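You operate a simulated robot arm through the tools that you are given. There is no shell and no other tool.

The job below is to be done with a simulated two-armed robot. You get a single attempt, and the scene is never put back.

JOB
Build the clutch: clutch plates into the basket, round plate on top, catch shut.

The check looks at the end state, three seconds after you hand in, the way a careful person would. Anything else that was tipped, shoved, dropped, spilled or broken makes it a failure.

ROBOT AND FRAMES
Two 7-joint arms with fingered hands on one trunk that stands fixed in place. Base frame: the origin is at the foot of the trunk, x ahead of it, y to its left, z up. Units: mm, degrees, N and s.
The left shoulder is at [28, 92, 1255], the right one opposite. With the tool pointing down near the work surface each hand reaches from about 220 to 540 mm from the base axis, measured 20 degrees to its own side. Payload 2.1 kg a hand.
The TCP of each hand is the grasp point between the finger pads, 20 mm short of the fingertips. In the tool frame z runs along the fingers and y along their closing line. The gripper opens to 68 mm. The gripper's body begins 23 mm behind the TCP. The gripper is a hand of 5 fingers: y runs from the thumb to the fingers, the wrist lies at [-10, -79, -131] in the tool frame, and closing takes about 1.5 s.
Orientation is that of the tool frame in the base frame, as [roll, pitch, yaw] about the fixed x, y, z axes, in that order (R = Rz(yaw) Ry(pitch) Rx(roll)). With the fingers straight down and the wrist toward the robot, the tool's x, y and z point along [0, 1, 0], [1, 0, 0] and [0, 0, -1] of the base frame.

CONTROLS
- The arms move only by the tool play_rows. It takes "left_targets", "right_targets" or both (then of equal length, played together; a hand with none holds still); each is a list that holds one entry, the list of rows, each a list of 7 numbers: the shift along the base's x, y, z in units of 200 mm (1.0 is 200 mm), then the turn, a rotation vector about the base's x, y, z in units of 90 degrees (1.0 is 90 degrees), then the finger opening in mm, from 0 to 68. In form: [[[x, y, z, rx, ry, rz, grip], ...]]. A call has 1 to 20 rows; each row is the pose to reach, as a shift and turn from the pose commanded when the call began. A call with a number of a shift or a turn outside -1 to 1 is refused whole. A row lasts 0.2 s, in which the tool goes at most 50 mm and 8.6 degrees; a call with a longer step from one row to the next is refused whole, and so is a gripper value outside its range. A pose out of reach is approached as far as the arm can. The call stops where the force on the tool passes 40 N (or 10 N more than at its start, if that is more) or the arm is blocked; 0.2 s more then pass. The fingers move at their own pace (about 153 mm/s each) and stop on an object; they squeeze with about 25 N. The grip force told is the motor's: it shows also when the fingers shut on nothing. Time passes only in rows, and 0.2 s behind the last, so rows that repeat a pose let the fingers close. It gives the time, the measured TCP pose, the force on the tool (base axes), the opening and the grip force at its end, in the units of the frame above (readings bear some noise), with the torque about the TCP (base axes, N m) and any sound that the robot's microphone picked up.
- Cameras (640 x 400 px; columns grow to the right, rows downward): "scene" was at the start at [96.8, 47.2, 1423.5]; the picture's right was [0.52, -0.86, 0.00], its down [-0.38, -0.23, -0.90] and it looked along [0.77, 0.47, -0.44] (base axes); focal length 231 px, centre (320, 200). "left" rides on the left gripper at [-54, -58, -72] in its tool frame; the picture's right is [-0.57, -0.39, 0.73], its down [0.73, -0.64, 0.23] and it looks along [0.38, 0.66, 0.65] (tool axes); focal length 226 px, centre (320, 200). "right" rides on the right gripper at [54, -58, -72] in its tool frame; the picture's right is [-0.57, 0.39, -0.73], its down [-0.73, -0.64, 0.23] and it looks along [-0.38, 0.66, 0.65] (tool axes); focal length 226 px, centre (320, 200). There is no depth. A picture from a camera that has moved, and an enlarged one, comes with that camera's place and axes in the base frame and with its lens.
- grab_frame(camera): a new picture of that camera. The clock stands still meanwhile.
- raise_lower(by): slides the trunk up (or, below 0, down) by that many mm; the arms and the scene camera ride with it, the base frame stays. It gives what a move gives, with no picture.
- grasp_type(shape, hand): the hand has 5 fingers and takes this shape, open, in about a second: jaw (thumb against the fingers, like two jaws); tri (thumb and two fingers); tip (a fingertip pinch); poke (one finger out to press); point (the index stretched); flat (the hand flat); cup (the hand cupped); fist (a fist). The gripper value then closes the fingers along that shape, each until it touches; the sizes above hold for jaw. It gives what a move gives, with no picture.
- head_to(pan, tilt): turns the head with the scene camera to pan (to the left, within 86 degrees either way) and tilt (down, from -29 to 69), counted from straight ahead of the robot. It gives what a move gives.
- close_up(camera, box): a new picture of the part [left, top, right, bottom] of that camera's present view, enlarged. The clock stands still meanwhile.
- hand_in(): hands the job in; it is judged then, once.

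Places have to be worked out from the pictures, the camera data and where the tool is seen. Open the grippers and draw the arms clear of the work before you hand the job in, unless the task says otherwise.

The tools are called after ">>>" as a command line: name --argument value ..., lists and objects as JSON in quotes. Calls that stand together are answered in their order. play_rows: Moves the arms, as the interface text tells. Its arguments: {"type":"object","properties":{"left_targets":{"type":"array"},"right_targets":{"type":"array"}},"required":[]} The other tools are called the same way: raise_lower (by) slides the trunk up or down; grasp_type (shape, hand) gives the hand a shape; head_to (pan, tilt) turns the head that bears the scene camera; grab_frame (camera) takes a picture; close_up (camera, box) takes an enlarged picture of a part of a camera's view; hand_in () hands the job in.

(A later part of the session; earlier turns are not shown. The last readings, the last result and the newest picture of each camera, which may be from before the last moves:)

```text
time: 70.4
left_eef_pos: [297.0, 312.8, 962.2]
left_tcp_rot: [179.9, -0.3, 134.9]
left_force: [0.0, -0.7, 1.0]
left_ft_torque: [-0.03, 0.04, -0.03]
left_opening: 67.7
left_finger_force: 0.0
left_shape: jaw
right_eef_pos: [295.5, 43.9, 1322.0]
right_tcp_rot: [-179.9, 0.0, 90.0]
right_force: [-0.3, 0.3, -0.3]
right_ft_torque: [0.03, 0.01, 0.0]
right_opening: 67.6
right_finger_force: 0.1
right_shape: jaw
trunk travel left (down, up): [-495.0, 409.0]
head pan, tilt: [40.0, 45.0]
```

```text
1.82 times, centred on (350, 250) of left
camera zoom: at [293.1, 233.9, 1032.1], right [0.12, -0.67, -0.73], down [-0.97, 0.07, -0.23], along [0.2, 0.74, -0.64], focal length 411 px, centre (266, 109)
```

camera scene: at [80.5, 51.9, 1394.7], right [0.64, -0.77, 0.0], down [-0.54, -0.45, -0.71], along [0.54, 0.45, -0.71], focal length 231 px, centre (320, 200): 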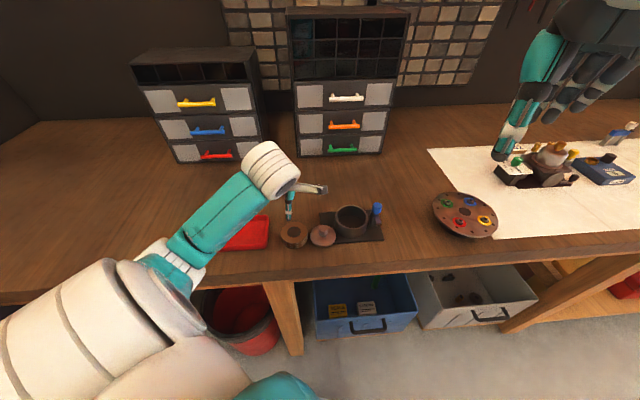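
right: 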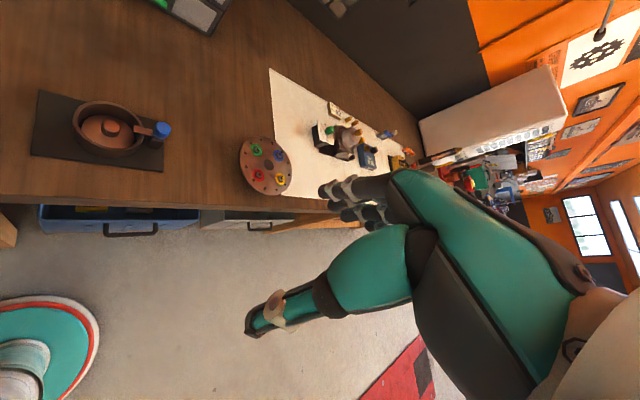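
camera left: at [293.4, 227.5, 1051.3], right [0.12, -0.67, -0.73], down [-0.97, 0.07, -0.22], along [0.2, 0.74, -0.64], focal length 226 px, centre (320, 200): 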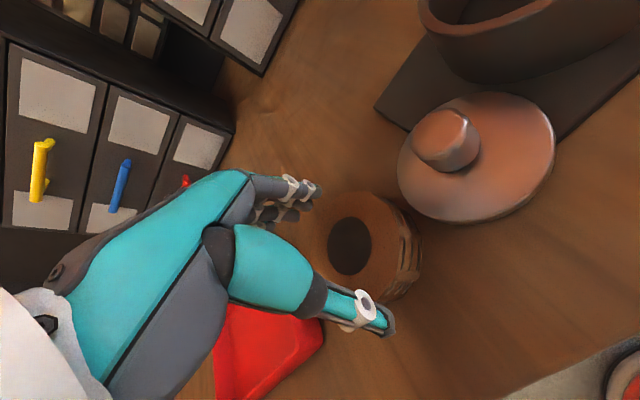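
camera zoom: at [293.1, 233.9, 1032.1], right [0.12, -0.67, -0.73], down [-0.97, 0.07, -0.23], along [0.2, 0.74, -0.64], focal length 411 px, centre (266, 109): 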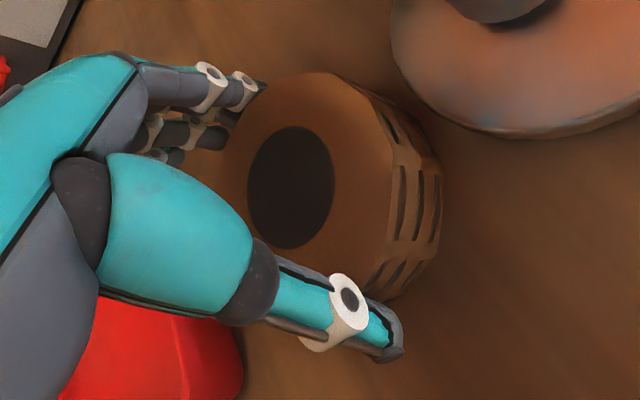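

Now the fingertips are beside the pack. I close and check the grip.

>>> play_rows --left_targets '[[[0, 0, 0, 0, 0, 0, 62], [0, 0, 0, 0, 0, 0, 56], [0, 0, 0, 0, 0, 0, 50], [0, 0, 0, 0, 0, 0, 45], [0, 0, 0, 0, 0, 0, 40], [0, 0, 0, 0, 0, 0, 40]]]'

>>> close_up --camera "left" --box '[240, 140, 460, 360]'

```text
time: 71.8
left_eef_pos: [297.4, 313.6, 961.1]
left_tcp_rot: [179.9, -0.4, 134.9]
left_force: [-0.8, 0.7, -0.2]
left_ft_torque: [0.02, -0.02, -0.02]
left_opening: 55.8
left_finger_force: 24.9
left_shape: jaw
right_eef_pos: [296.2, 44.8, 1321.6]
right_tcp_rot: [-179.8, 0.0, 90.0]
right_force: [-0.2, -0.7, -0.2]
right_ft_torque: [0.04, 0.02, -0.01]
right_opening: 67.8
right_finger_force: 0.0
right_shape: jaw
trunk travel left (down, up): [-495.0, 409.0]
head pan, tilt: [40.0, 45.0]
```

```text
1.82 times, centred on (350, 250) of left
camera zoom: at [293.1, 234.0, 1032.2], right [0.12, -0.67, -0.73], down [-0.97, 0.07, -0.23], along [0.2, 0.74, -0.64], focal length 411 px, centre (266, 109)
```

zoom: 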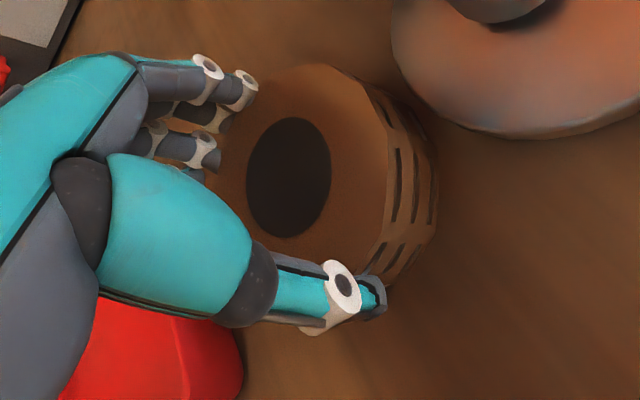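

The pack is gripped (55.8, as expected for ~62 mm). I lift slowly and check for slip.

>>> play_rows --left_targets '[[[0, 0, 0.03, 0, 0, 0, 40], [0, 0, 0.06, 0, 0, 0, 40], [0, 0, 0.1, 0, 0, 0, 40], [0, 0, 0.15, 0, 0, 0, 40], [0, 0, 0.2, 0, 0, 0, 40], [0, 0, 0.25, 0, 0, 0, 40]]]'

>>> grab_frame --camera "left"

>>> close_up --camera "scene" --box '[250, 170, 400, 260]'

```text
time: 73.2
left_eef_pos: [297.5, 313.4, 1010.8]
left_tcp_rot: [179.9, -0.4, 134.9]
left_force: [0.3, 0.2, -2.1]
left_ft_torque: [-0.01, 0.01, 0.03]
left_opening: 55.9
left_finger_force: 24.8
left_shape: jaw
right_eef_pos: [295.0, 43.5, 1321.5]
right_tcp_rot: [-179.9, 0.0, 90.0]
right_force: [-0.7, 0.1, -0.3]
right_ft_torque: [0.0, -0.01, -0.01]
right_opening: 67.8
right_finger_force: 0.0
right_shape: jaw
trunk travel left (down, up): [-495.0, 409.0]
head pan, tilt: [40.0, 45.0]
```

```text
taken
camera left: at [294.3, 234.4, 1081.6], right [0.12, -0.67, -0.73], down [-0.97, 0.07, -0.23], along [0.2, 0.74, -0.64], focal length 226 px, centre (320, 200)
```

left: 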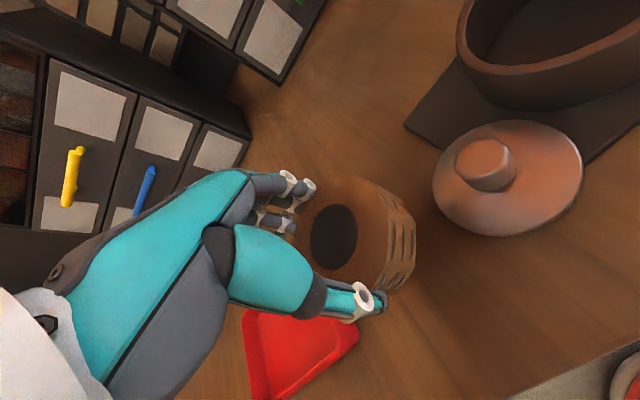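

```text
4.27 times, centred on (325, 215) of scene
camera zoom: at [80.7, 52.1, 1394.6], right [0.64, -0.77, 0.0], down [-0.54, -0.45, -0.71], along [0.54, 0.45, -0.71], focal length 986 px, centre (299, 136)
```

zoom: 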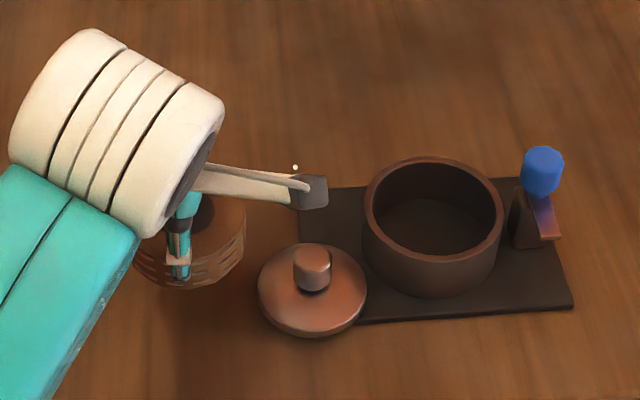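

The pack is held with no slip. I carry it over the basket at a safe height.

>>> play_rows --left_targets '[[[0, 0, 0.08, 0, 0, 0, 40], [0.05, -0.04, 0.15, 0, 0, 0, 40], [0.12, -0.09, 0.2, 0, 0, 0, 40], [0.2, -0.15, 0.2, 0, 0, 0, 40], [0.28, -0.21, 0.2, 0, 0, 0, 40], [0.36, -0.27, 0.2, 0, 0, 0, 40], [0.44, -0.33, 0.2, 0, 0, 0, 40], [0.52, -0.38, 0.2, 0, 0, 0, 40], [0.56, -0.41, 0.2, 0, 0, 0, 40], [0.578, -0.42, 0.2, 0, 0, 0, 40], [0.578, -0.42, 0.2, 0, 0, 0, 40]]]'

>>> grab_frame --camera "left"

>>> close_up --camera "left" --box '[280, 160, 480, 360]'

>>> close_up --camera "scene" --box '[290, 160, 410, 250]'

```text
time: 75.6
left_eef_pos: [411.9, 226.7, 1050.7]
left_tcp_rot: [-180.0, -0.3, 135.0]
left_force: [-0.6, -0.1, -2.1]
left_ft_torque: [0.0, 0.03, 0.03]
left_opening: 56.2
left_finger_force: 24.9
left_shape: jaw
right_eef_pos: [296.5, 44.1, 1321.4]
right_tcp_rot: [-179.9, 0.0, 90.1]
right_force: [0.2, -0.1, -0.7]
right_ft_torque: [0.01, 0.04, -0.04]
right_opening: 67.8
right_finger_force: 0.0
right_shape: jaw
trunk travel left (down, up): [-495.0, 409.0]
head pan, tilt: [40.0, 45.0]
```

```text
taken
camera left: at [409.3, 148.2, 1121.1], right [0.12, -0.67, -0.73], down [-0.97, 0.07, -0.22], along [0.2, 0.74, -0.64], focal length 226 px, centre (320, 200)
```

left: 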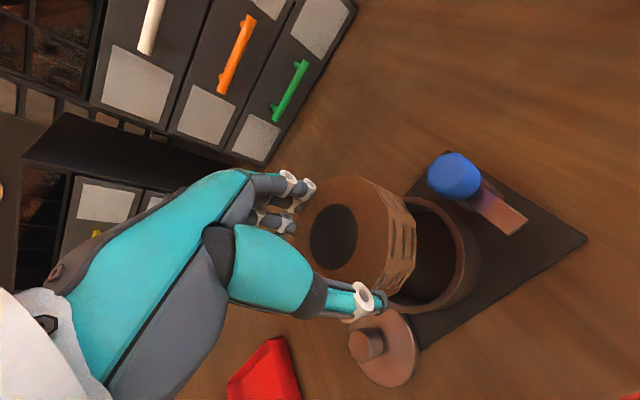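

```text
2.00 times, centred on (380, 260) of left
camera zoom: at [409.3, 148.2, 1121.1], right [0.12, -0.67, -0.73], down [-0.97, 0.07, -0.22], along [0.2, 0.74, -0.64], focal length 452 px, centre (200, 80)
```

zoom: 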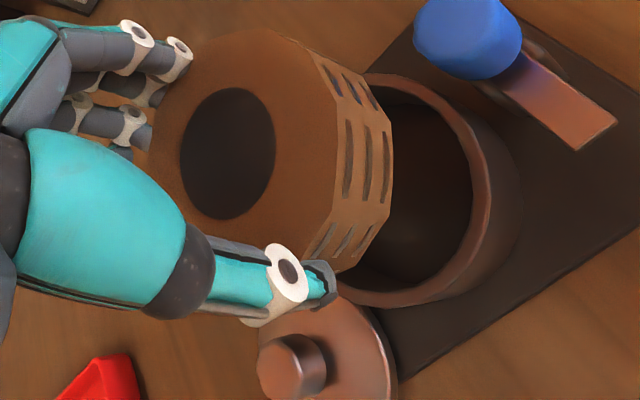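

```text
4.44 times, centred on (350, 205) of scene
camera zoom: at [80.8, 52.0, 1394.6], right [0.64, -0.77, 0.0], down [-0.54, -0.45, -0.71], along [0.54, 0.45, -0.71], focal length 1027 px, centre (187, 178)
```

zoom: 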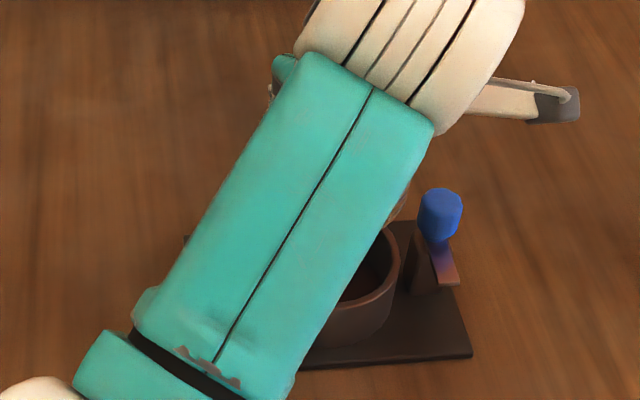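

I fit the rim centre at ≈(414, 229.5) and the pack at ≈(415, 226.7), so I correct by (−1, +2.8) and lower to just above the rim.

>>> play_rows --left_targets '[[[-0.005, 0.014, -0.05, 0, 0, 0, 40], [-0.005, 0.014, -0.12, 0, 0, 0, 40], [-0.005, 0.014, -0.19, 0, 0, 0, 40], [-0.005, 0.014, -0.24, 0, 0, 0, 40], [-0.005, 0.014, -0.24, 0, 0, 0, 40]]]'

>>> grab_frame --camera "left"

>>> close_up --camera "left" --box '[280, 160, 480, 360]'

>>> close_up --camera "scene" --box '[310, 190, 400, 250]'

```text
time: 76.8
left_eef_pos: [411.4, 231.0, 1003.4]
left_tcp_rot: [-179.9, -0.4, 134.9]
left_force: [0.2, 0.3, -2.9]
left_ft_torque: [0.02, 0.03, 0.02]
left_opening: 56.0
left_finger_force: 24.7
left_shape: jaw
right_eef_pos: [295.8, 43.7, 1321.1]
right_tcp_rot: [-179.9, 0.1, 90.0]
right_force: [0.7, -1.0, 0.4]
right_ft_torque: [0.03, 0.03, 0.02]
right_opening: 67.7
right_finger_force: 0.0
right_shape: jaw
trunk travel left (down, up): [-495.0, 409.0]
head pan, tilt: [40.0, 45.0]
```

```text
taken
camera left: at [407.8, 151.7, 1073.8], right [0.12, -0.67, -0.73], down [-0.97, 0.07, -0.22], along [0.2, 0.74, -0.64], focal length 226 px, centre (320, 200)
```

left: 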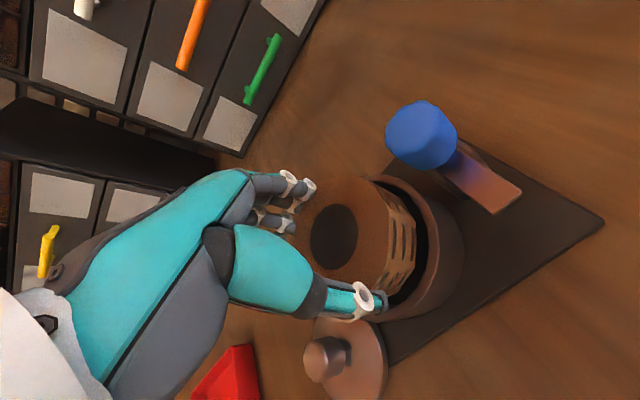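

```text
2.00 times, centred on (380, 260) of left
camera zoom: at [407.8, 151.7, 1073.8], right [0.12, -0.67, -0.73], down [-0.97, 0.07, -0.22], along [0.2, 0.74, -0.64], focal length 452 px, centre (200, 80)
```

zoom: 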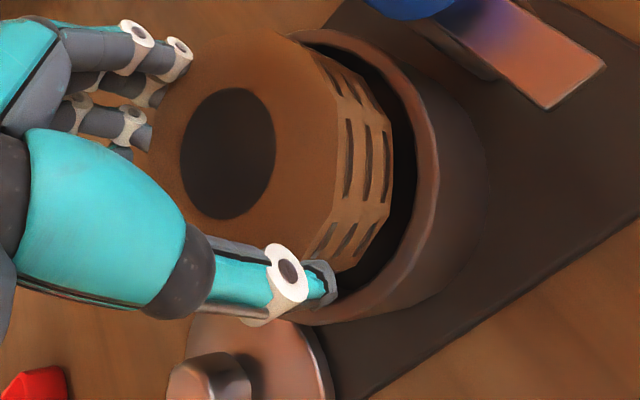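

```text
6.67 times, centred on (355, 220) of scene
camera zoom: at [80.8, 52.0, 1394.6], right [0.64, -0.77, 0.0], down [-0.54, -0.45, -0.71], along [0.54, 0.45, -0.71], focal length 1540 px, centre (87, 67)
```

zoom: 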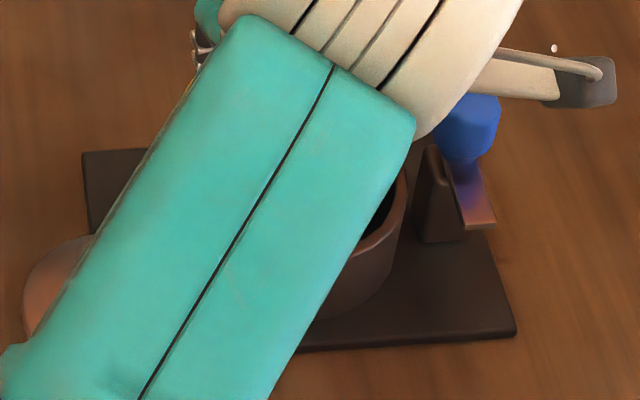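

Rim centre ≈ (414.8, 231.5) and the pack ≈ (414.3, 230.3): nearly aligned. I nudge +1 mm in y and lower slowly into the basket.

>>> play_rows --left_targets '[[[0.003, 0.006, -0.02, 0, 0, 0, 40], [0.003, 0.006, -0.04, 0, 0, 0, 40], [0.003, 0.006, -0.055, 0, 0, 0, 40], [0.003, 0.006, -0.07, 0, 0, 0, 40], [0.003, 0.006, -0.07, 0, 0, 0, 40]]]'

>>> close_up --camera "left" --box '[280, 160, 480, 360]'

```text
time: 78.0
left_eef_pos: [411.8, 232.5, 988.8]
left_tcp_rot: [179.8, -0.4, 134.9]
left_force: [0.1, -0.7, 4.0]
left_ft_torque: [0.16, -0.11, -0.03]
left_opening: 55.5
left_finger_force: 25.1
left_shape: jaw
right_eef_pos: [296.5, 43.8, 1322.0]
right_tcp_rot: [-179.8, 0.0, 90.0]
right_force: [-0.4, 0.4, 0.2]
right_ft_torque: [-0.02, -0.01, -0.03]
right_opening: 67.6
right_finger_force: 0.0
right_shape: jaw
trunk travel left (down, up): [-495.0, 409.0]
head pan, tilt: [40.0, 45.0]
```

```text
2.00 times, centred on (380, 260) of left
camera zoom: at [409.2, 153.5, 1059.5], right [0.12, -0.67, -0.73], down [-0.97, 0.07, -0.23], along [0.2, 0.74, -0.64], focal length 452 px, centre (200, 80)
```

zoom: 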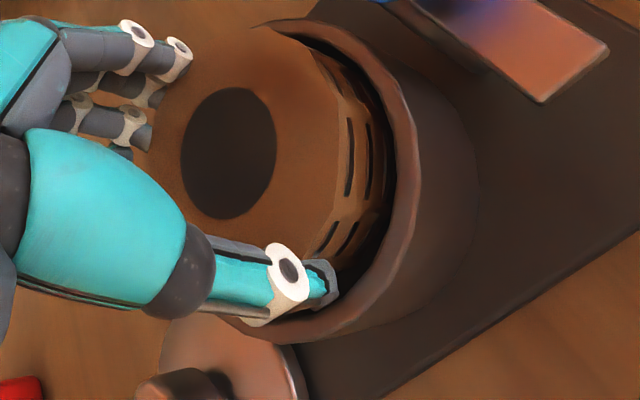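

Contact force with torque tells the pack's far (+x,+y) edge touches the rim. I lift slightly, shift about 2 mm toward (−x,−y) and lower again.

>>> play_rows --left_targets '[[[0, 0, 0.025, 0, 0, 0, 40], [-0.006, -0.008, 0.025, 0, 0, 0, 40], [-0.006, -0.008, 0.01, 0, 0, 0, 40], [-0.006, -0.008, -0.005, 0, 0, 0, 40], [-0.006, -0.008, -0.015, 0, 0, 0, 40], [-0.006, -0.008, -0.015, 0, 0, 0, 40]]]'

>>> close_up --camera "left" --box '[280, 160, 480, 360]'

```text
time: 79.2
left_eef_pos: [412.3, 232.2, 990.2]
left_tcp_rot: [179.1, -0.1, 134.9]
left_force: [-1.4, -1.5, 16.5]
left_ft_torque: [-0.54, 0.49, 0.0]
left_opening: 55.1
left_finger_force: 24.9
left_shape: jaw
right_eef_pos: [295.0, 43.8, 1322.6]
right_tcp_rot: [-180.0, -0.1, 90.0]
right_force: [0.3, 0.1, 0.6]
right_ft_torque: [-0.01, 0.0, 0.01]
right_opening: 67.5
right_finger_force: 0.1
right_shape: jaw
trunk travel left (down, up): [-495.0, 409.0]
head pan, tilt: [40.0, 45.0]
stopped in row 5 (left hand): the force on the tool passed its limit at 44 N (the readings are from after the stop); the commanded pose is now the measured one
```

```text
2.00 times, centred on (380, 260) of left
camera zoom: at [409.0, 151.7, 1060.0], right [0.13, -0.67, -0.73], down [-0.97, 0.07, -0.24], along [0.21, 0.74, -0.64], focal length 452 px, centre (200, 80)
```

zoom: 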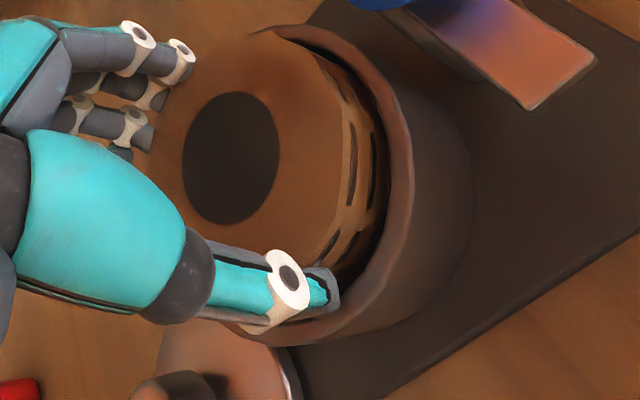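

The later torque indicates the thumb tip, not the pack, rests on the rim (tips at ~970), so the pack is already ~10 mm inside. I raise 3 mm to clear the fingertips and check that forces vanish.

>>> play_rows --left_targets '[[[0, 0, 0.01, 0, 0, 0, 40], [0, 0, 0.016, 0, 0, 0, 40], [0, 0, 0.016, 0, 0, 0, 40]]]'

>>> grab_frame --camera "left"

>>> close_up --camera "left" --box '[320, 160, 480, 340]'

```text
time: 80.0
left_eef_pos: [412.6, 232.8, 990.9]
left_tcp_rot: [179.4, 0.0, 134.8]
left_force: [1.0, -0.6, -4.0]
left_ft_torque: [0.02, 0.02, -0.01]
left_opening: 55.2
left_finger_force: 24.8
left_shape: jaw
right_eef_pos: [295.8, 43.0, 1321.6]
right_tcp_rot: [-179.9, 0.0, 90.1]
right_force: [-0.7, -0.1, -0.2]
right_ft_torque: [0.02, -0.03, -0.02]
right_opening: 67.9
right_finger_force: 0.1
right_shape: jaw
trunk travel left (down, up): [-495.0, 409.0]
head pan, tilt: [40.0, 45.0]
```

```text
taken
camera left: at [409.4, 152.6, 1061.3], right [0.13, -0.67, -0.73], down [-0.97, 0.07, -0.24], along [0.21, 0.74, -0.64], focal length 226 px, centre (320, 200)
```

left: 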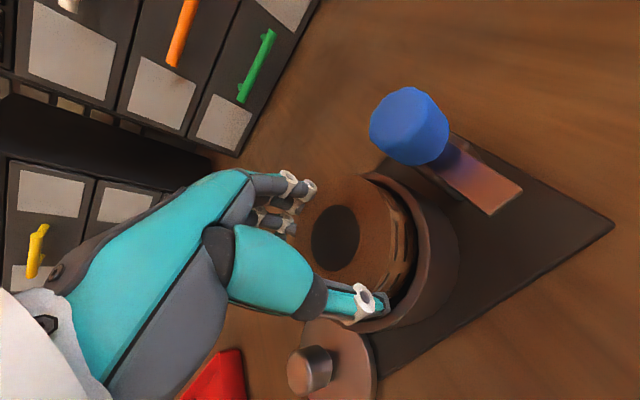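

```text
2.22 times, centred on (400, 250) of left
camera zoom: at [409.4, 152.6, 1061.3], right [0.13, -0.67, -0.73], down [-0.97, 0.07, -0.24], along [0.21, 0.74, -0.64], focal length 502 px, centre (142, 89)
```

zoom: 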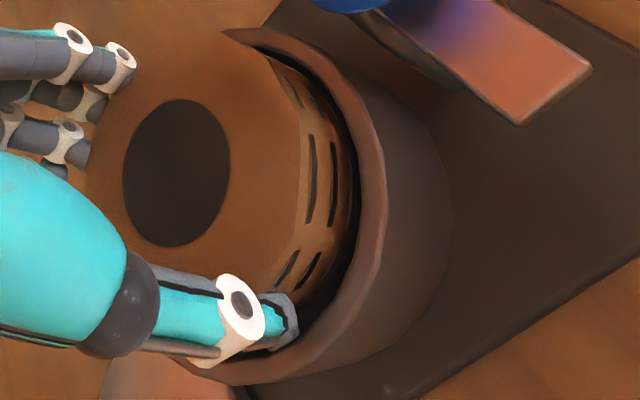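

Only the pack's weight remains and it sits inside the rim. I raise 2 mm more and open so the pack drops the short way down in the basket.

>>> play_rows --left_targets '[[[0, 0, 0.01, 0, 0, 0, 40], [0, 0, 0.01, 0, 0, 0, 56], [0, 0, 0.01, 0, 0, 0, 60], [0, 0, 0.01, 0, 0, 0, 64], [0, 0, 0.01, 0, 0, 0, 68], [0, 0, 0.01, 0, 0, 0, 68]]]'

>>> close_up --camera "left" --box '[280, 140, 480, 340]'

```text
time: 81.4
left_eef_pos: [412.9, 232.5, 994.3]
left_tcp_rot: [179.4, -0.1, 134.9]
left_force: [-0.5, 0.4, 1.0]
left_ft_torque: [-0.05, 0.0, -0.01]
left_opening: 67.5
left_finger_force: 0.0
left_shape: jaw
right_eef_pos: [296.3, 43.8, 1321.5]
right_tcp_rot: [-179.9, 0.0, 90.0]
right_force: [0.4, -0.6, -0.1]
right_ft_torque: [0.04, 0.02, -0.01]
right_opening: 67.8
right_finger_force: 0.0
right_shape: jaw
trunk travel left (down, up): [-495.0, 409.0]
head pan, tilt: [40.0, 45.0]
```

```text
2.00 times, centred on (380, 240) of left
camera zoom: at [409.7, 152.3, 1064.2], right [0.13, -0.67, -0.73], down [-0.97, 0.07, -0.24], along [0.21, 0.74, -0.64], focal length 452 px, centre (200, 120)
```

zoom: 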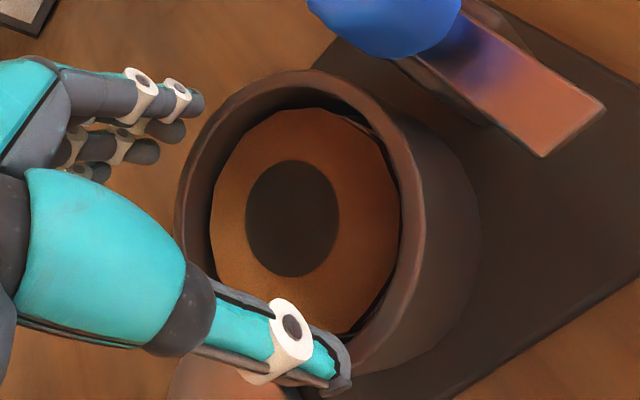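

The pack dropped flat into the basket. I rise and move over the plate to locate its knob.

>>> play_rows --left_targets '[[[0, 0, 0.1, 0, 0, 0, 68], [0, 0, 0.25, 0, 0, 0, 68], [-0.1, 0.04, 0.33, 0, 0, 0, 68], [-0.2, 0.08, 0.33, 0, 0, 0, 68], [-0.3, 0.11, 0.33, 0, 0, 0, 60], [-0.34, 0.125, 0.33, 0, 0, 0, 50], [-0.34, 0.125, 0.33, 0, 0, 0, 45]]]'

>>> grab_frame --camera "left"

>>> close_up --camera "left" --box '[340, 160, 540, 340]'

>>> close_up --camera "scene" --box '[280, 190, 400, 250]'

```text
time: 83.0
left_eef_pos: [345.0, 257.8, 1059.0]
left_tcp_rot: [179.4, -0.1, 134.9]
left_force: [-0.6, 0.6, 0.1]
left_ft_torque: [0.02, 0.0, 0.01]
left_opening: 45.0
left_finger_force: 0.0
left_shape: jaw
right_eef_pos: [296.2, 45.3, 1321.9]
right_tcp_rot: [-179.9, 0.0, 89.9]
right_force: [0.9, 0.5, 0.1]
right_ft_torque: [-0.01, 0.01, 0.01]
right_opening: 67.9
right_finger_force: 0.0
right_shape: jaw
trunk travel left (down, up): [-495.0, 409.0]
head pan, tilt: [40.0, 45.0]
```

```text
taken
camera left: at [341.4, 177.8, 1128.8], right [0.13, -0.67, -0.73], down [-0.97, 0.07, -0.24], along [0.21, 0.74, -0.64], focal length 226 px, centre (320, 200)
```

left: 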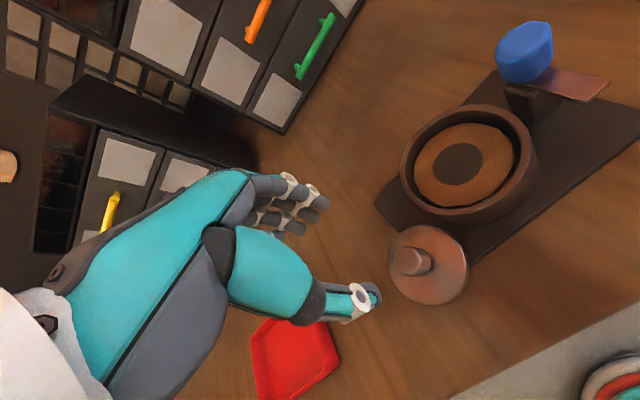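

```text
2.22 times, centred on (440, 250) of left
camera zoom: at [341.4, 177.8, 1128.8], right [0.13, -0.67, -0.73], down [-0.97, 0.07, -0.24], along [0.21, 0.74, -0.64], focal length 502 px, centre (53, 89)
```

zoom: 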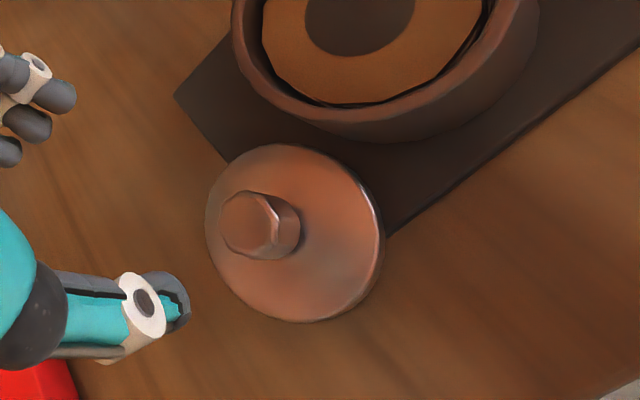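

```text
5.33 times, centred on (340, 220) of scene
camera zoom: at [80.6, 51.8, 1394.7], right [0.64, -0.77, 0.0], down [-0.54, -0.45, -0.71], along [0.54, 0.45, -0.71], focal length 1232 px, centre (213, 93)
```

zoom: 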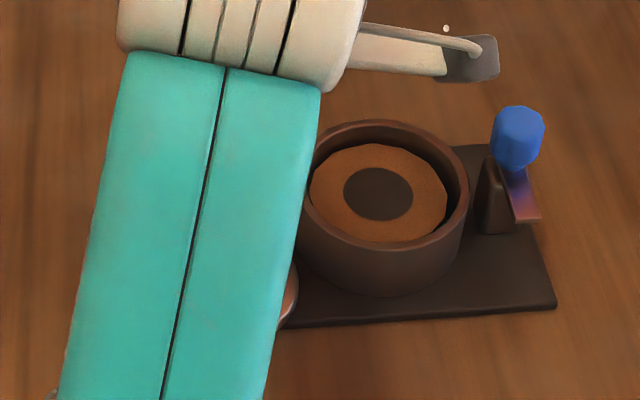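

Knob of the plate estimated near (341.5, 264). I move there, level the hand, lower to z≈1000 and re-measure.

>>> play_rows --left_targets '[[[-0.016, 0.032, -0.1, -0.0047, 0.0047, 0, 45], [-0.016, 0.032, -0.2, -0.0047, 0.0047, 0, 45], [-0.016, 0.032, -0.3, -0.0047, 0.0047, 0, 45], [-0.016, 0.032, -0.3, -0.0047, 0.0047, 0, 45]]]'

>>> grab_frame --camera "left"

>>> close_up --camera "left" --box '[280, 160, 480, 340]'

```text
time: 84.0
left_eef_pos: [344.0, 263.0, 999.1]
left_tcp_rot: [179.8, -0.1, 134.9]
left_force: [-0.5, 0.4, -0.6]
left_ft_torque: [0.02, 0.02, 0.02]
left_opening: 45.4
left_finger_force: 0.0
left_shape: jaw
right_eef_pos: [295.6, 43.8, 1321.2]
right_tcp_rot: [-179.8, 0.0, 90.0]
right_force: [-0.9, -0.1, -0.1]
right_ft_torque: [0.0, -0.01, -0.01]
right_opening: 67.5
right_finger_force: 0.1
right_shape: jaw
trunk travel left (down, up): [-495.0, 409.0]
head pan, tilt: [40.0, 45.0]
```

```text
taken
camera left: at [339.5, 183.6, 1070.0], right [0.13, -0.67, -0.73], down [-0.97, 0.07, -0.23], along [0.2, 0.74, -0.64], focal length 226 px, centre (320, 200)
```

left: 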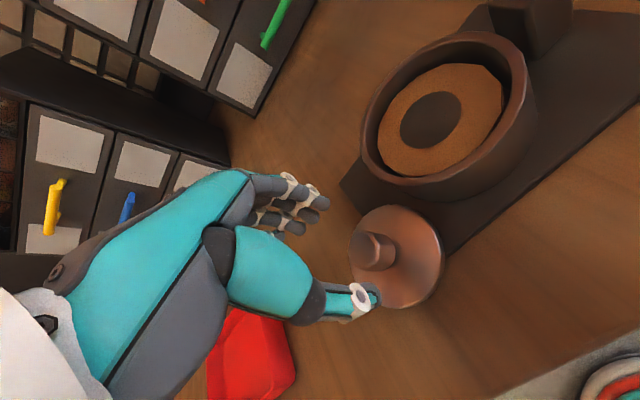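

```text
2.22 times, centred on (380, 250) of left
camera zoom: at [339.5, 183.6, 1070.0], right [0.13, -0.67, -0.73], down [-0.97, 0.07, -0.23], along [0.2, 0.74, -0.64], focal length 502 px, centre (187, 89)
```

zoom: 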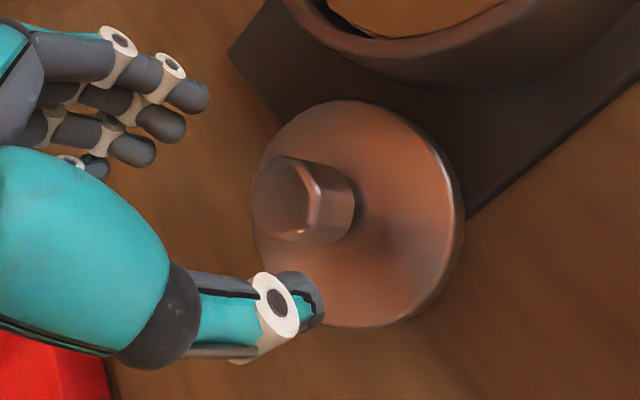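

Combining views, the plate's knob is near (342.5, 262.5) with its top at z≈963. I descend to TCP z≈967 and look again before closing.

>>> play_rows --left_targets '[[[-0.0075, -0.002, -0.08, 0, 0, 0, 45], [-0.0075, -0.002, -0.13, 0, 0, 0, 45], [-0.0075, -0.002, -0.16, 0, 0, 0, 45], [-0.0075, -0.002, -0.16, 0, 0, 0, 45]]]'

>>> close_up --camera "left" --box '[260, 160, 460, 340]'

>>> close_up --camera "scene" --box '[280, 190, 400, 260]'

```text
time: 85.0
left_eef_pos: [339.9, 263.5, 966.3]
left_tcp_rot: [179.9, -0.1, 134.9]
left_force: [-1.3, 0.6, -0.2]
left_ft_torque: [-0.02, 0.0, -0.03]
left_opening: 45.2
left_finger_force: 0.1
left_shape: jaw
right_eef_pos: [295.6, 44.3, 1322.0]
right_tcp_rot: [-179.9, 0.0, 90.0]
right_force: [-0.4, -0.1, -0.3]
right_ft_torque: [-0.05, -0.01, 0.01]
right_opening: 68.1
right_finger_force: 0.1
right_shape: jaw
trunk travel left (down, up): [-495.0, 409.0]
head pan, tilt: [40.0, 45.0]
```

```text
2.22 times, centred on (360, 250) of left
camera zoom: at [337.6, 182.9, 1037.8], right [0.13, -0.67, -0.73], down [-0.97, 0.07, -0.23], along [0.2, 0.74, -0.64], focal length 502 px, centre (231, 89)
```

zoom: 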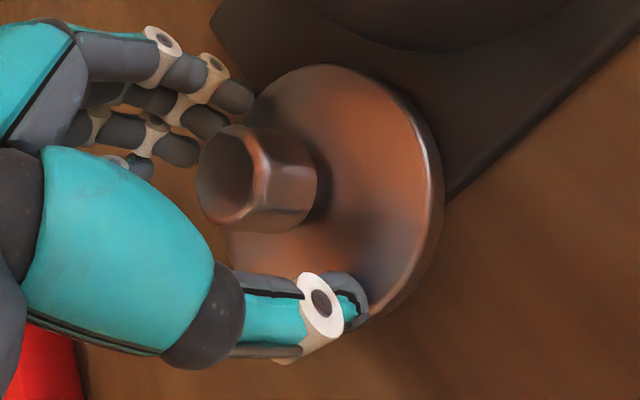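

```text
5.33 times, centred on (340, 225) of scene
camera zoom: at [80.6, 51.8, 1394.7], right [0.64, -0.77, 0.0], down [-0.54, -0.45, -0.71], along [0.54, 0.45, -0.71], focal length 1232 px, centre (213, 67)
```

zoom: 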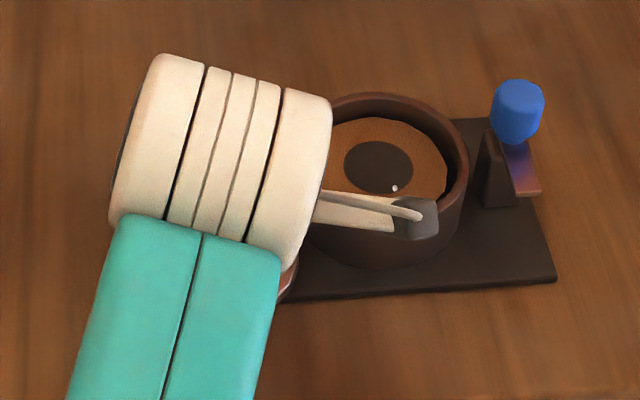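

The knob top coincides with the TCP in the image, so it's centred. I close the jaw on it.

>>> play_rows --left_targets '[[[0, 0, 0, 0, 0, 0, 30], [0, 0, 0, 0, 0, 0, 20], [0, 0, 0, 0, 0, 0, 10], [0, 0, 0, 0, 0, 0, 0], [0, 0, 0, 0, 0, 0, 0], [0, 0, 0, 0, 0, 0, 0]]]'

>>> close_up --camera "left" --box '[260, 160, 460, 340]'

```text
time: 86.4
left_eef_pos: [341.4, 262.9, 968.2]
left_tcp_rot: [179.9, -0.1, 134.9]
left_force: [0.9, 1.2, -0.2]
left_ft_torque: [0.01, -0.01, -0.01]
left_opening: 11.1
left_finger_force: 24.7
left_shape: jaw
right_eef_pos: [295.7, 44.4, 1322.3]
right_tcp_rot: [-179.9, -0.1, 90.0]
right_force: [-0.6, 0.5, -0.1]
right_ft_torque: [-0.01, 0.02, -0.01]
right_opening: 67.5
right_finger_force: 0.1
right_shape: jaw
trunk travel left (down, up): [-495.0, 409.0]
head pan, tilt: [40.0, 45.0]
```

```text
2.22 times, centred on (360, 250) of left
camera zoom: at [337.6, 183.0, 1038.0], right [0.13, -0.67, -0.73], down [-0.97, 0.07, -0.23], along [0.2, 0.74, -0.64], focal length 502 px, centre (231, 89)
```

zoom: 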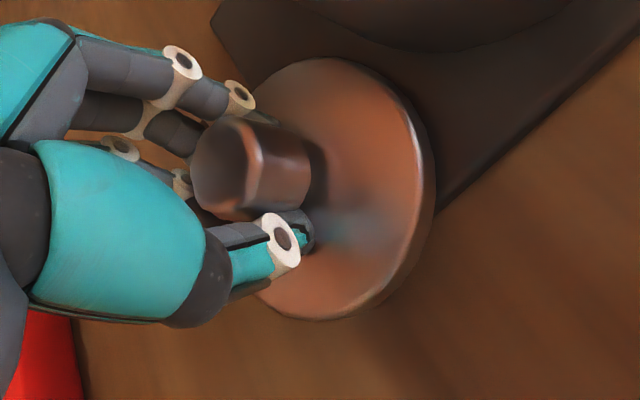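

Gripped along the full knob height. I lift gently 20 mm, hold briefly, and check for slip.

>>> play_rows --left_targets '[[[0, 0, 0.02, 0, 0, 0, 0], [0, 0, 0.04, 0, 0, 0, 0], [0, 0, 0.07, 0, 0, 0, 0], [0, 0, 0.1, 0, 0, 0, 0], [0, 0, 0.1, 0, 0, 0, 0], [0, 0, 0.1, 0, 0, 0, 0], [0, 0, 0.1, 0, 0, 0, 0], [0, 0, 0.1, 0, 0, 0, 0]]]'

>>> close_up --camera "left" --box '[260, 160, 460, 340]'

```text
time: 88.2
left_eef_pos: [340.7, 263.5, 986.8]
left_tcp_rot: [179.9, -0.3, 134.9]
left_force: [0.2, -1.0, -1.8]
left_ft_torque: [0.0, -0.03, 0.02]
left_opening: 8.0
left_finger_force: 24.8
left_shape: jaw
right_eef_pos: [296.5, 45.6, 1321.4]
right_tcp_rot: [-179.9, -0.1, 89.9]
right_force: [0.0, 0.6, -0.3]
right_ft_torque: [0.02, -0.01, -0.03]
right_opening: 67.7
right_finger_force: 0.1
right_shape: jaw
trunk travel left (down, up): [-495.0, 409.0]
head pan, tilt: [40.0, 45.0]
```

```text
2.22 times, centred on (360, 250) of left
camera zoom: at [337.5, 183.0, 1057.6], right [0.13, -0.67, -0.73], down [-0.97, 0.07, -0.23], along [0.2, 0.74, -0.64], focal length 502 px, centre (231, 89)
```

zoom: 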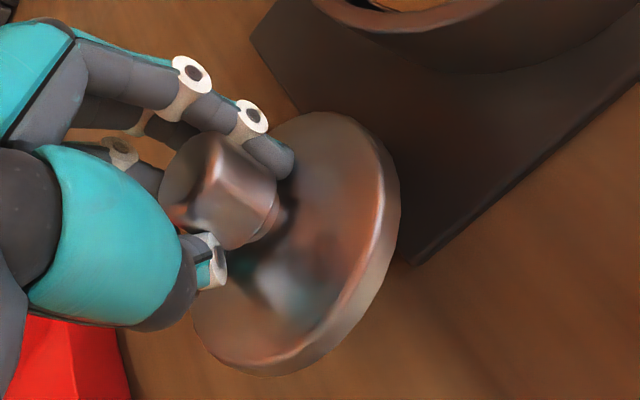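

The plate is held securely under the knob's head (weight 1.8 N), though tilted by roughly 20°. I check it from the scene camera.

>>> close_up --camera "scene" --box '[280, 190, 400, 260]'

>>> grab_frame --camera "left"

>>> close_up --camera "right" --box '[0, 60, 200, 200]'

```text
5.33 times, centred on (340, 225) of scene
camera zoom: at [80.6, 51.9, 1394.6], right [0.64, -0.77, 0.0], down [-0.54, -0.45, -0.71], along [0.54, 0.45, -0.71], focal length 1232 px, centre (213, 67)
```

zoom: 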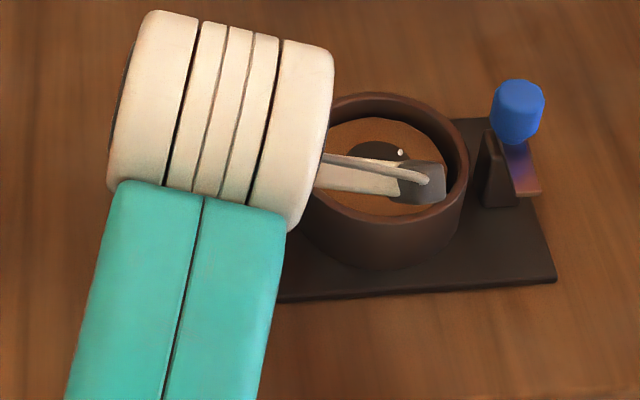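

```text
taken
camera left: at [337.5, 183.0, 1057.6], right [0.13, -0.67, -0.73], down [-0.97, 0.07, -0.23], along [0.2, 0.74, -0.64], focal length 226 px, centre (320, 200)
```

left: 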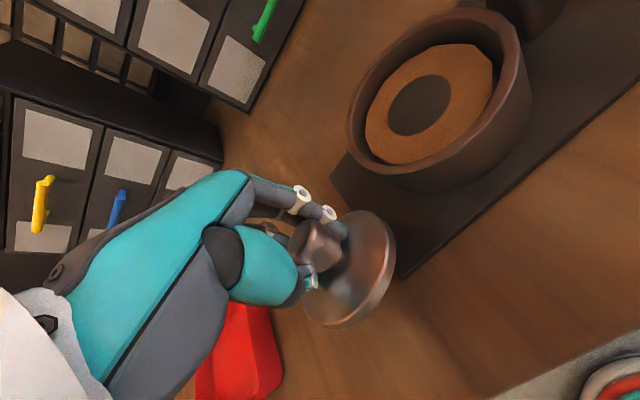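

```text
2.86 times, centred on (100, 130) of right
camera zoom: at [237.5, 99.3, 1393.0], right [0.39, -0.57, 0.73], down [-0.64, -0.73, -0.23], along [0.66, -0.38, -0.65], focal length 646 px, centre (949, 400)
```

zoom: 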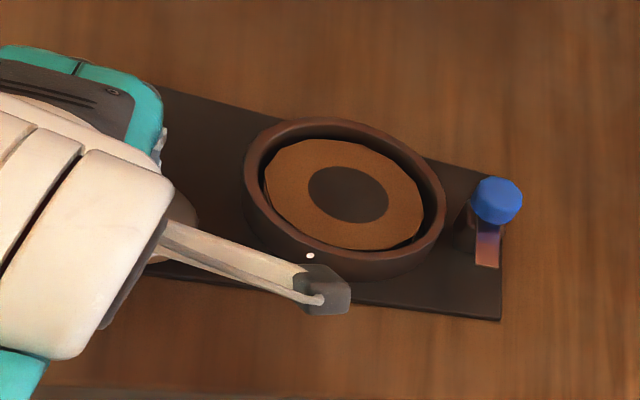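

The plate hangs tilted ~27° about the closing line. I move it away from the mat edge to clear table and lower it so the table levels it within the grip.

>>> play_rows --left_targets '[[[-0.04, 0.04, 0.02, 0, 0, 0, 0], [-0.08, 0.08, 0.02, 0, 0, 0, 0], [-0.125, 0.125, 0.02, 0, 0, 0, 0], [-0.125, 0.125, 0.0, 0, 0, 0, 0], [-0.125, 0.125, -0.03, 0, 0, 0, 0], [-0.125, 0.125, -0.05, 0, 0, 0, 0], [-0.125, 0.125, -0.07, 0, 0, 0, 0]]]'

>>> close_up --camera "left" --box '[260, 160, 460, 340]'

```text
time: 89.8
left_eef_pos: [315.6, 287.7, 973.5]
left_tcp_rot: [180.0, -0.1, 134.8]
left_force: [-0.4, -0.6, -1.4]
left_ft_torque: [0.01, -0.05, 0.0]
left_opening: 8.2
left_finger_force: 24.8
left_shape: jaw
right_eef_pos: [296.4, 44.6, 1321.8]
right_tcp_rot: [-179.9, 0.0, 89.9]
right_force: [0.2, -0.8, 0.2]
right_ft_torque: [0.03, 0.01, 0.01]
right_opening: 67.7
right_finger_force: 0.0
right_shape: jaw
trunk travel left (down, up): [-495.0, 409.0]
head pan, tilt: [40.0, 45.0]
```

```text
2.22 times, centred on (360, 250) of left
camera zoom: at [312.4, 209.0, 1044.4], right [0.13, -0.67, -0.73], down [-0.97, 0.07, -0.23], along [0.2, 0.74, -0.64], focal length 502 px, centre (231, 89)
```

zoom: 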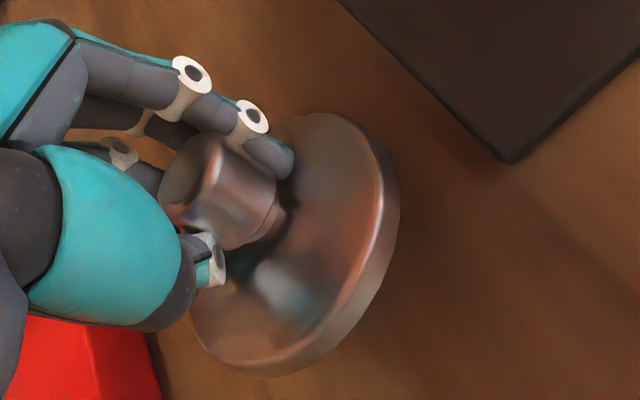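

The hold is steady. I keep lowering in small steps until the table levels the plate.

>>> play_rows --left_targets '[[[0, 0, -0.015, 0, 0, 0, 0], [0, 0, -0.025, 0, 0, 0, 0], [0, 0, -0.035, 0, 0, 0, 0], [0, 0, -0.045, 0, 0, 0, 0], [0, 0, -0.055, 0, 0, 0, 0], [0, 0, -0.055, 0, 0, 0, 0]]]'

>>> close_up --camera "left" --box '[260, 160, 460, 340]'

```text
time: 91.2
left_eef_pos: [314.5, 288.1, 963.5]
left_tcp_rot: [179.8, 0.0, 135.0]
left_force: [-3.4, 1.2, 15.0]
left_ft_torque: [0.2, -0.17, 0.03]
left_opening: 9.5
left_finger_force: 24.8
left_shape: jaw
right_eef_pos: [294.7, 43.5, 1322.5]
right_tcp_rot: [179.9, 0.0, 90.0]
right_force: [-0.3, -0.4, 0.2]
right_ft_torque: [0.01, -0.05, 0.01]
right_opening: 67.7
right_finger_force: 0.0
right_shape: jaw
trunk travel left (down, up): [-495.0, 409.0]
head pan, tilt: [40.0, 45.0]
```

```text
2.22 times, centred on (360, 250) of left
camera zoom: at [311.5, 208.6, 1033.9], right [0.13, -0.67, -0.73], down [-0.97, 0.07, -0.23], along [0.2, 0.74, -0.64], focal length 502 px, centre (231, 89)
```

zoom: 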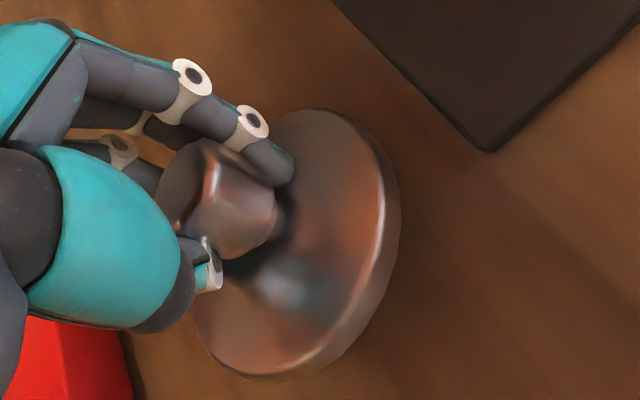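

Contact at 15 N and it is starting to level. I open so the plate settles flat on the table, then re-grip under the head.

>>> play_rows --left_targets '[[[0, 0, 0.01, 0, 0, 0, 15], [0, 0, 0.01, 0, 0, 0, 25], [0, 0, 0.01, 0, 0, 0, 45], [0, 0, 0.03, 0, 0, 0, 50], [0, 0, 0.05, 0, 0, 0, 50], [0, 0, 0.05, 0, 0, 0, 50]]]'

>>> close_up --camera "left" --box '[260, 160, 460, 340]'

>>> grab_frame --camera "left"

```text
time: 92.6
left_eef_pos: [316.1, 287.7, 971.9]
left_tcp_rot: [179.9, -0.1, 134.9]
left_force: [0.5, -0.1, -0.8]
left_ft_torque: [-0.01, -0.01, 0.0]
left_opening: 49.9
left_finger_force: 0.1
left_shape: jaw
right_eef_pos: [295.7, 44.2, 1321.2]
right_tcp_rot: [-179.9, 0.0, 90.1]
right_force: [0.3, 0.2, -0.2]
right_ft_torque: [0.0, -0.02, 0.03]
right_opening: 67.8
right_finger_force: 0.1
right_shape: jaw
trunk travel left (down, up): [-495.0, 409.0]
head pan, tilt: [40.0, 45.0]
```

```text
2.22 times, centred on (360, 250) of left
camera zoom: at [312.7, 208.4, 1043.4], right [0.13, -0.67, -0.73], down [-0.97, 0.07, -0.23], along [0.2, 0.74, -0.64], focal length 502 px, centre (231, 89)
```

zoom: 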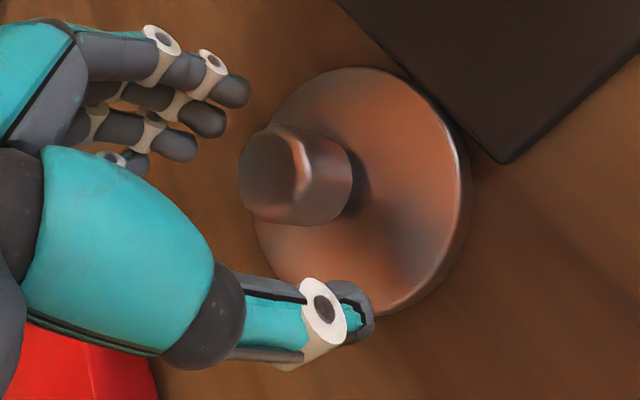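

```text
taken
camera left: at [312.7, 208.4, 1043.4], right [0.13, -0.67, -0.73], down [-0.97, 0.07, -0.23], along [0.2, 0.74, -0.64], focal length 226 px, centre (320, 200)
```

left: 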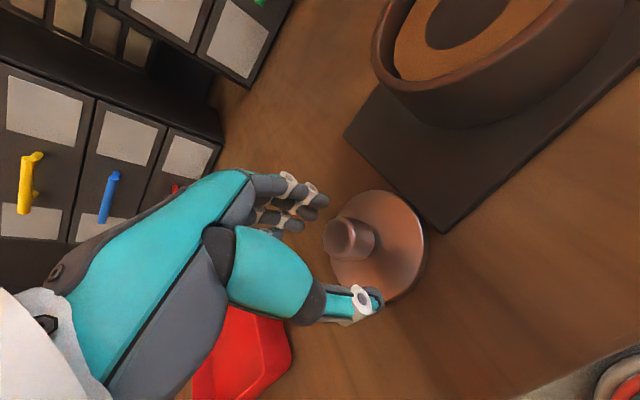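

The plate lies flat on clear table; its knob is about (2.3, 0.9) from my TCP. I centre, go down to z≈959.5 and close around the neck under the head.

>>> play_rows --left_targets '[[[0.011, 0.004, -0.02, 0, 0, 0, 42], [0.011, 0.004, -0.045, 0, 0, 0, 42], [0.011, 0.004, -0.062, 0, 0, 0, 42], [0.011, 0.004, -0.062, 0, 0, 0, 30], [0.011, 0.004, -0.062, 0, 0, 0, 20], [0.011, 0.004, -0.062, 0, 0, 0, 10], [0.011, 0.004, -0.062, 0, 0, 0, 0], [0.011, 0.004, -0.062, 0, 0, 0, 0], [0.011, 0.004, -0.062, 0, 0, 0, 0]]]'

>>> close_up --camera "left" --box '[260, 160, 460, 340]'

```text
time: 94.6
left_eef_pos: [317.4, 290.5, 960.2]
left_tcp_rot: [180.0, -0.1, 135.0]
left_force: [-2.9, 2.9, 2.9]
left_ft_torque: [0.06, -0.07, 0.05]
left_opening: 7.9
left_finger_force: 25.0
left_shape: jaw
right_eef_pos: [296.1, 45.0, 1321.9]
right_tcp_rot: [-179.9, 0.0, 90.0]
right_force: [0.7, -0.1, 0.0]
right_ft_torque: [0.02, 0.02, -0.01]
right_opening: 67.7
right_finger_force: 0.0
right_shape: jaw
trunk travel left (down, up): [-495.0, 409.0]
head pan, tilt: [40.0, 45.0]
```

```text
2.22 times, centred on (360, 250) of left
camera zoom: at [313.6, 210.2, 1031.4], right [0.13, -0.67, -0.73], down [-0.97, 0.07, -0.23], along [0.2, 0.74, -0.64], focal length 502 px, centre (231, 89)
```

zoom: 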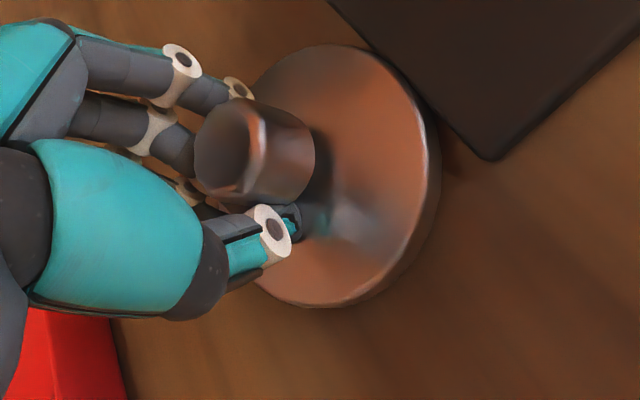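

The fingers have closed around the neck with the plate level. I lift slowly and check.

>>> play_rows --left_targets '[[[0, 0, 0.015, 0, 0, 0, 0], [0, 0, 0.03, 0, 0, 0, 0], [0, 0, 0.05, 0, 0, 0, 0], [0, 0, 0.075, 0, 0, 0, 0], [0, 0, 0.1, 0, 0, 0, 0], [0, 0, 0.1, 0, 0, 0, 0]]]'

>>> close_up --camera "left" --box '[260, 160, 460, 340]'

```text
time: 96.0
left_eef_pos: [318.0, 288.1, 980.3]
left_tcp_rot: [180.0, -0.1, 134.9]
left_force: [0.1, 0.0, -1.0]
left_ft_torque: [0.02, 0.0, -0.01]
left_opening: 6.6
left_finger_force: 24.9
left_shape: jaw
right_eef_pos: [296.7, 44.1, 1322.8]
right_tcp_rot: [-179.9, 0.0, 90.0]
right_force: [-0.3, 0.3, 0.5]
right_ft_torque: [-0.02, 0.01, -0.01]
right_opening: 67.9
right_finger_force: 0.1
right_shape: jaw
trunk travel left (down, up): [-495.0, 409.0]
head pan, tilt: [40.0, 45.0]
```

```text
2.22 times, centred on (360, 250) of left
camera zoom: at [314.9, 208.7, 1050.9], right [0.13, -0.67, -0.73], down [-0.97, 0.07, -0.23], along [0.2, 0.74, -0.64], focal length 502 px, centre (231, 89)
```

zoom: 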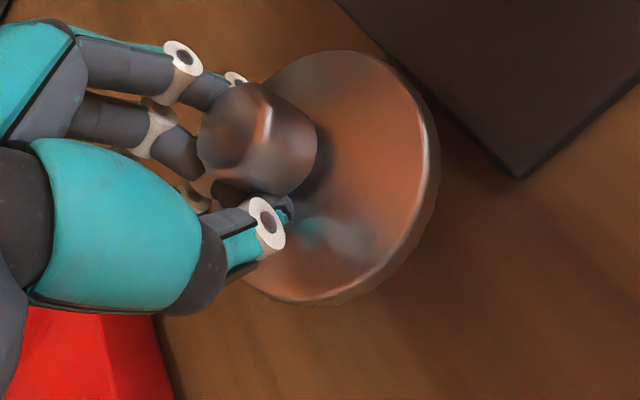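

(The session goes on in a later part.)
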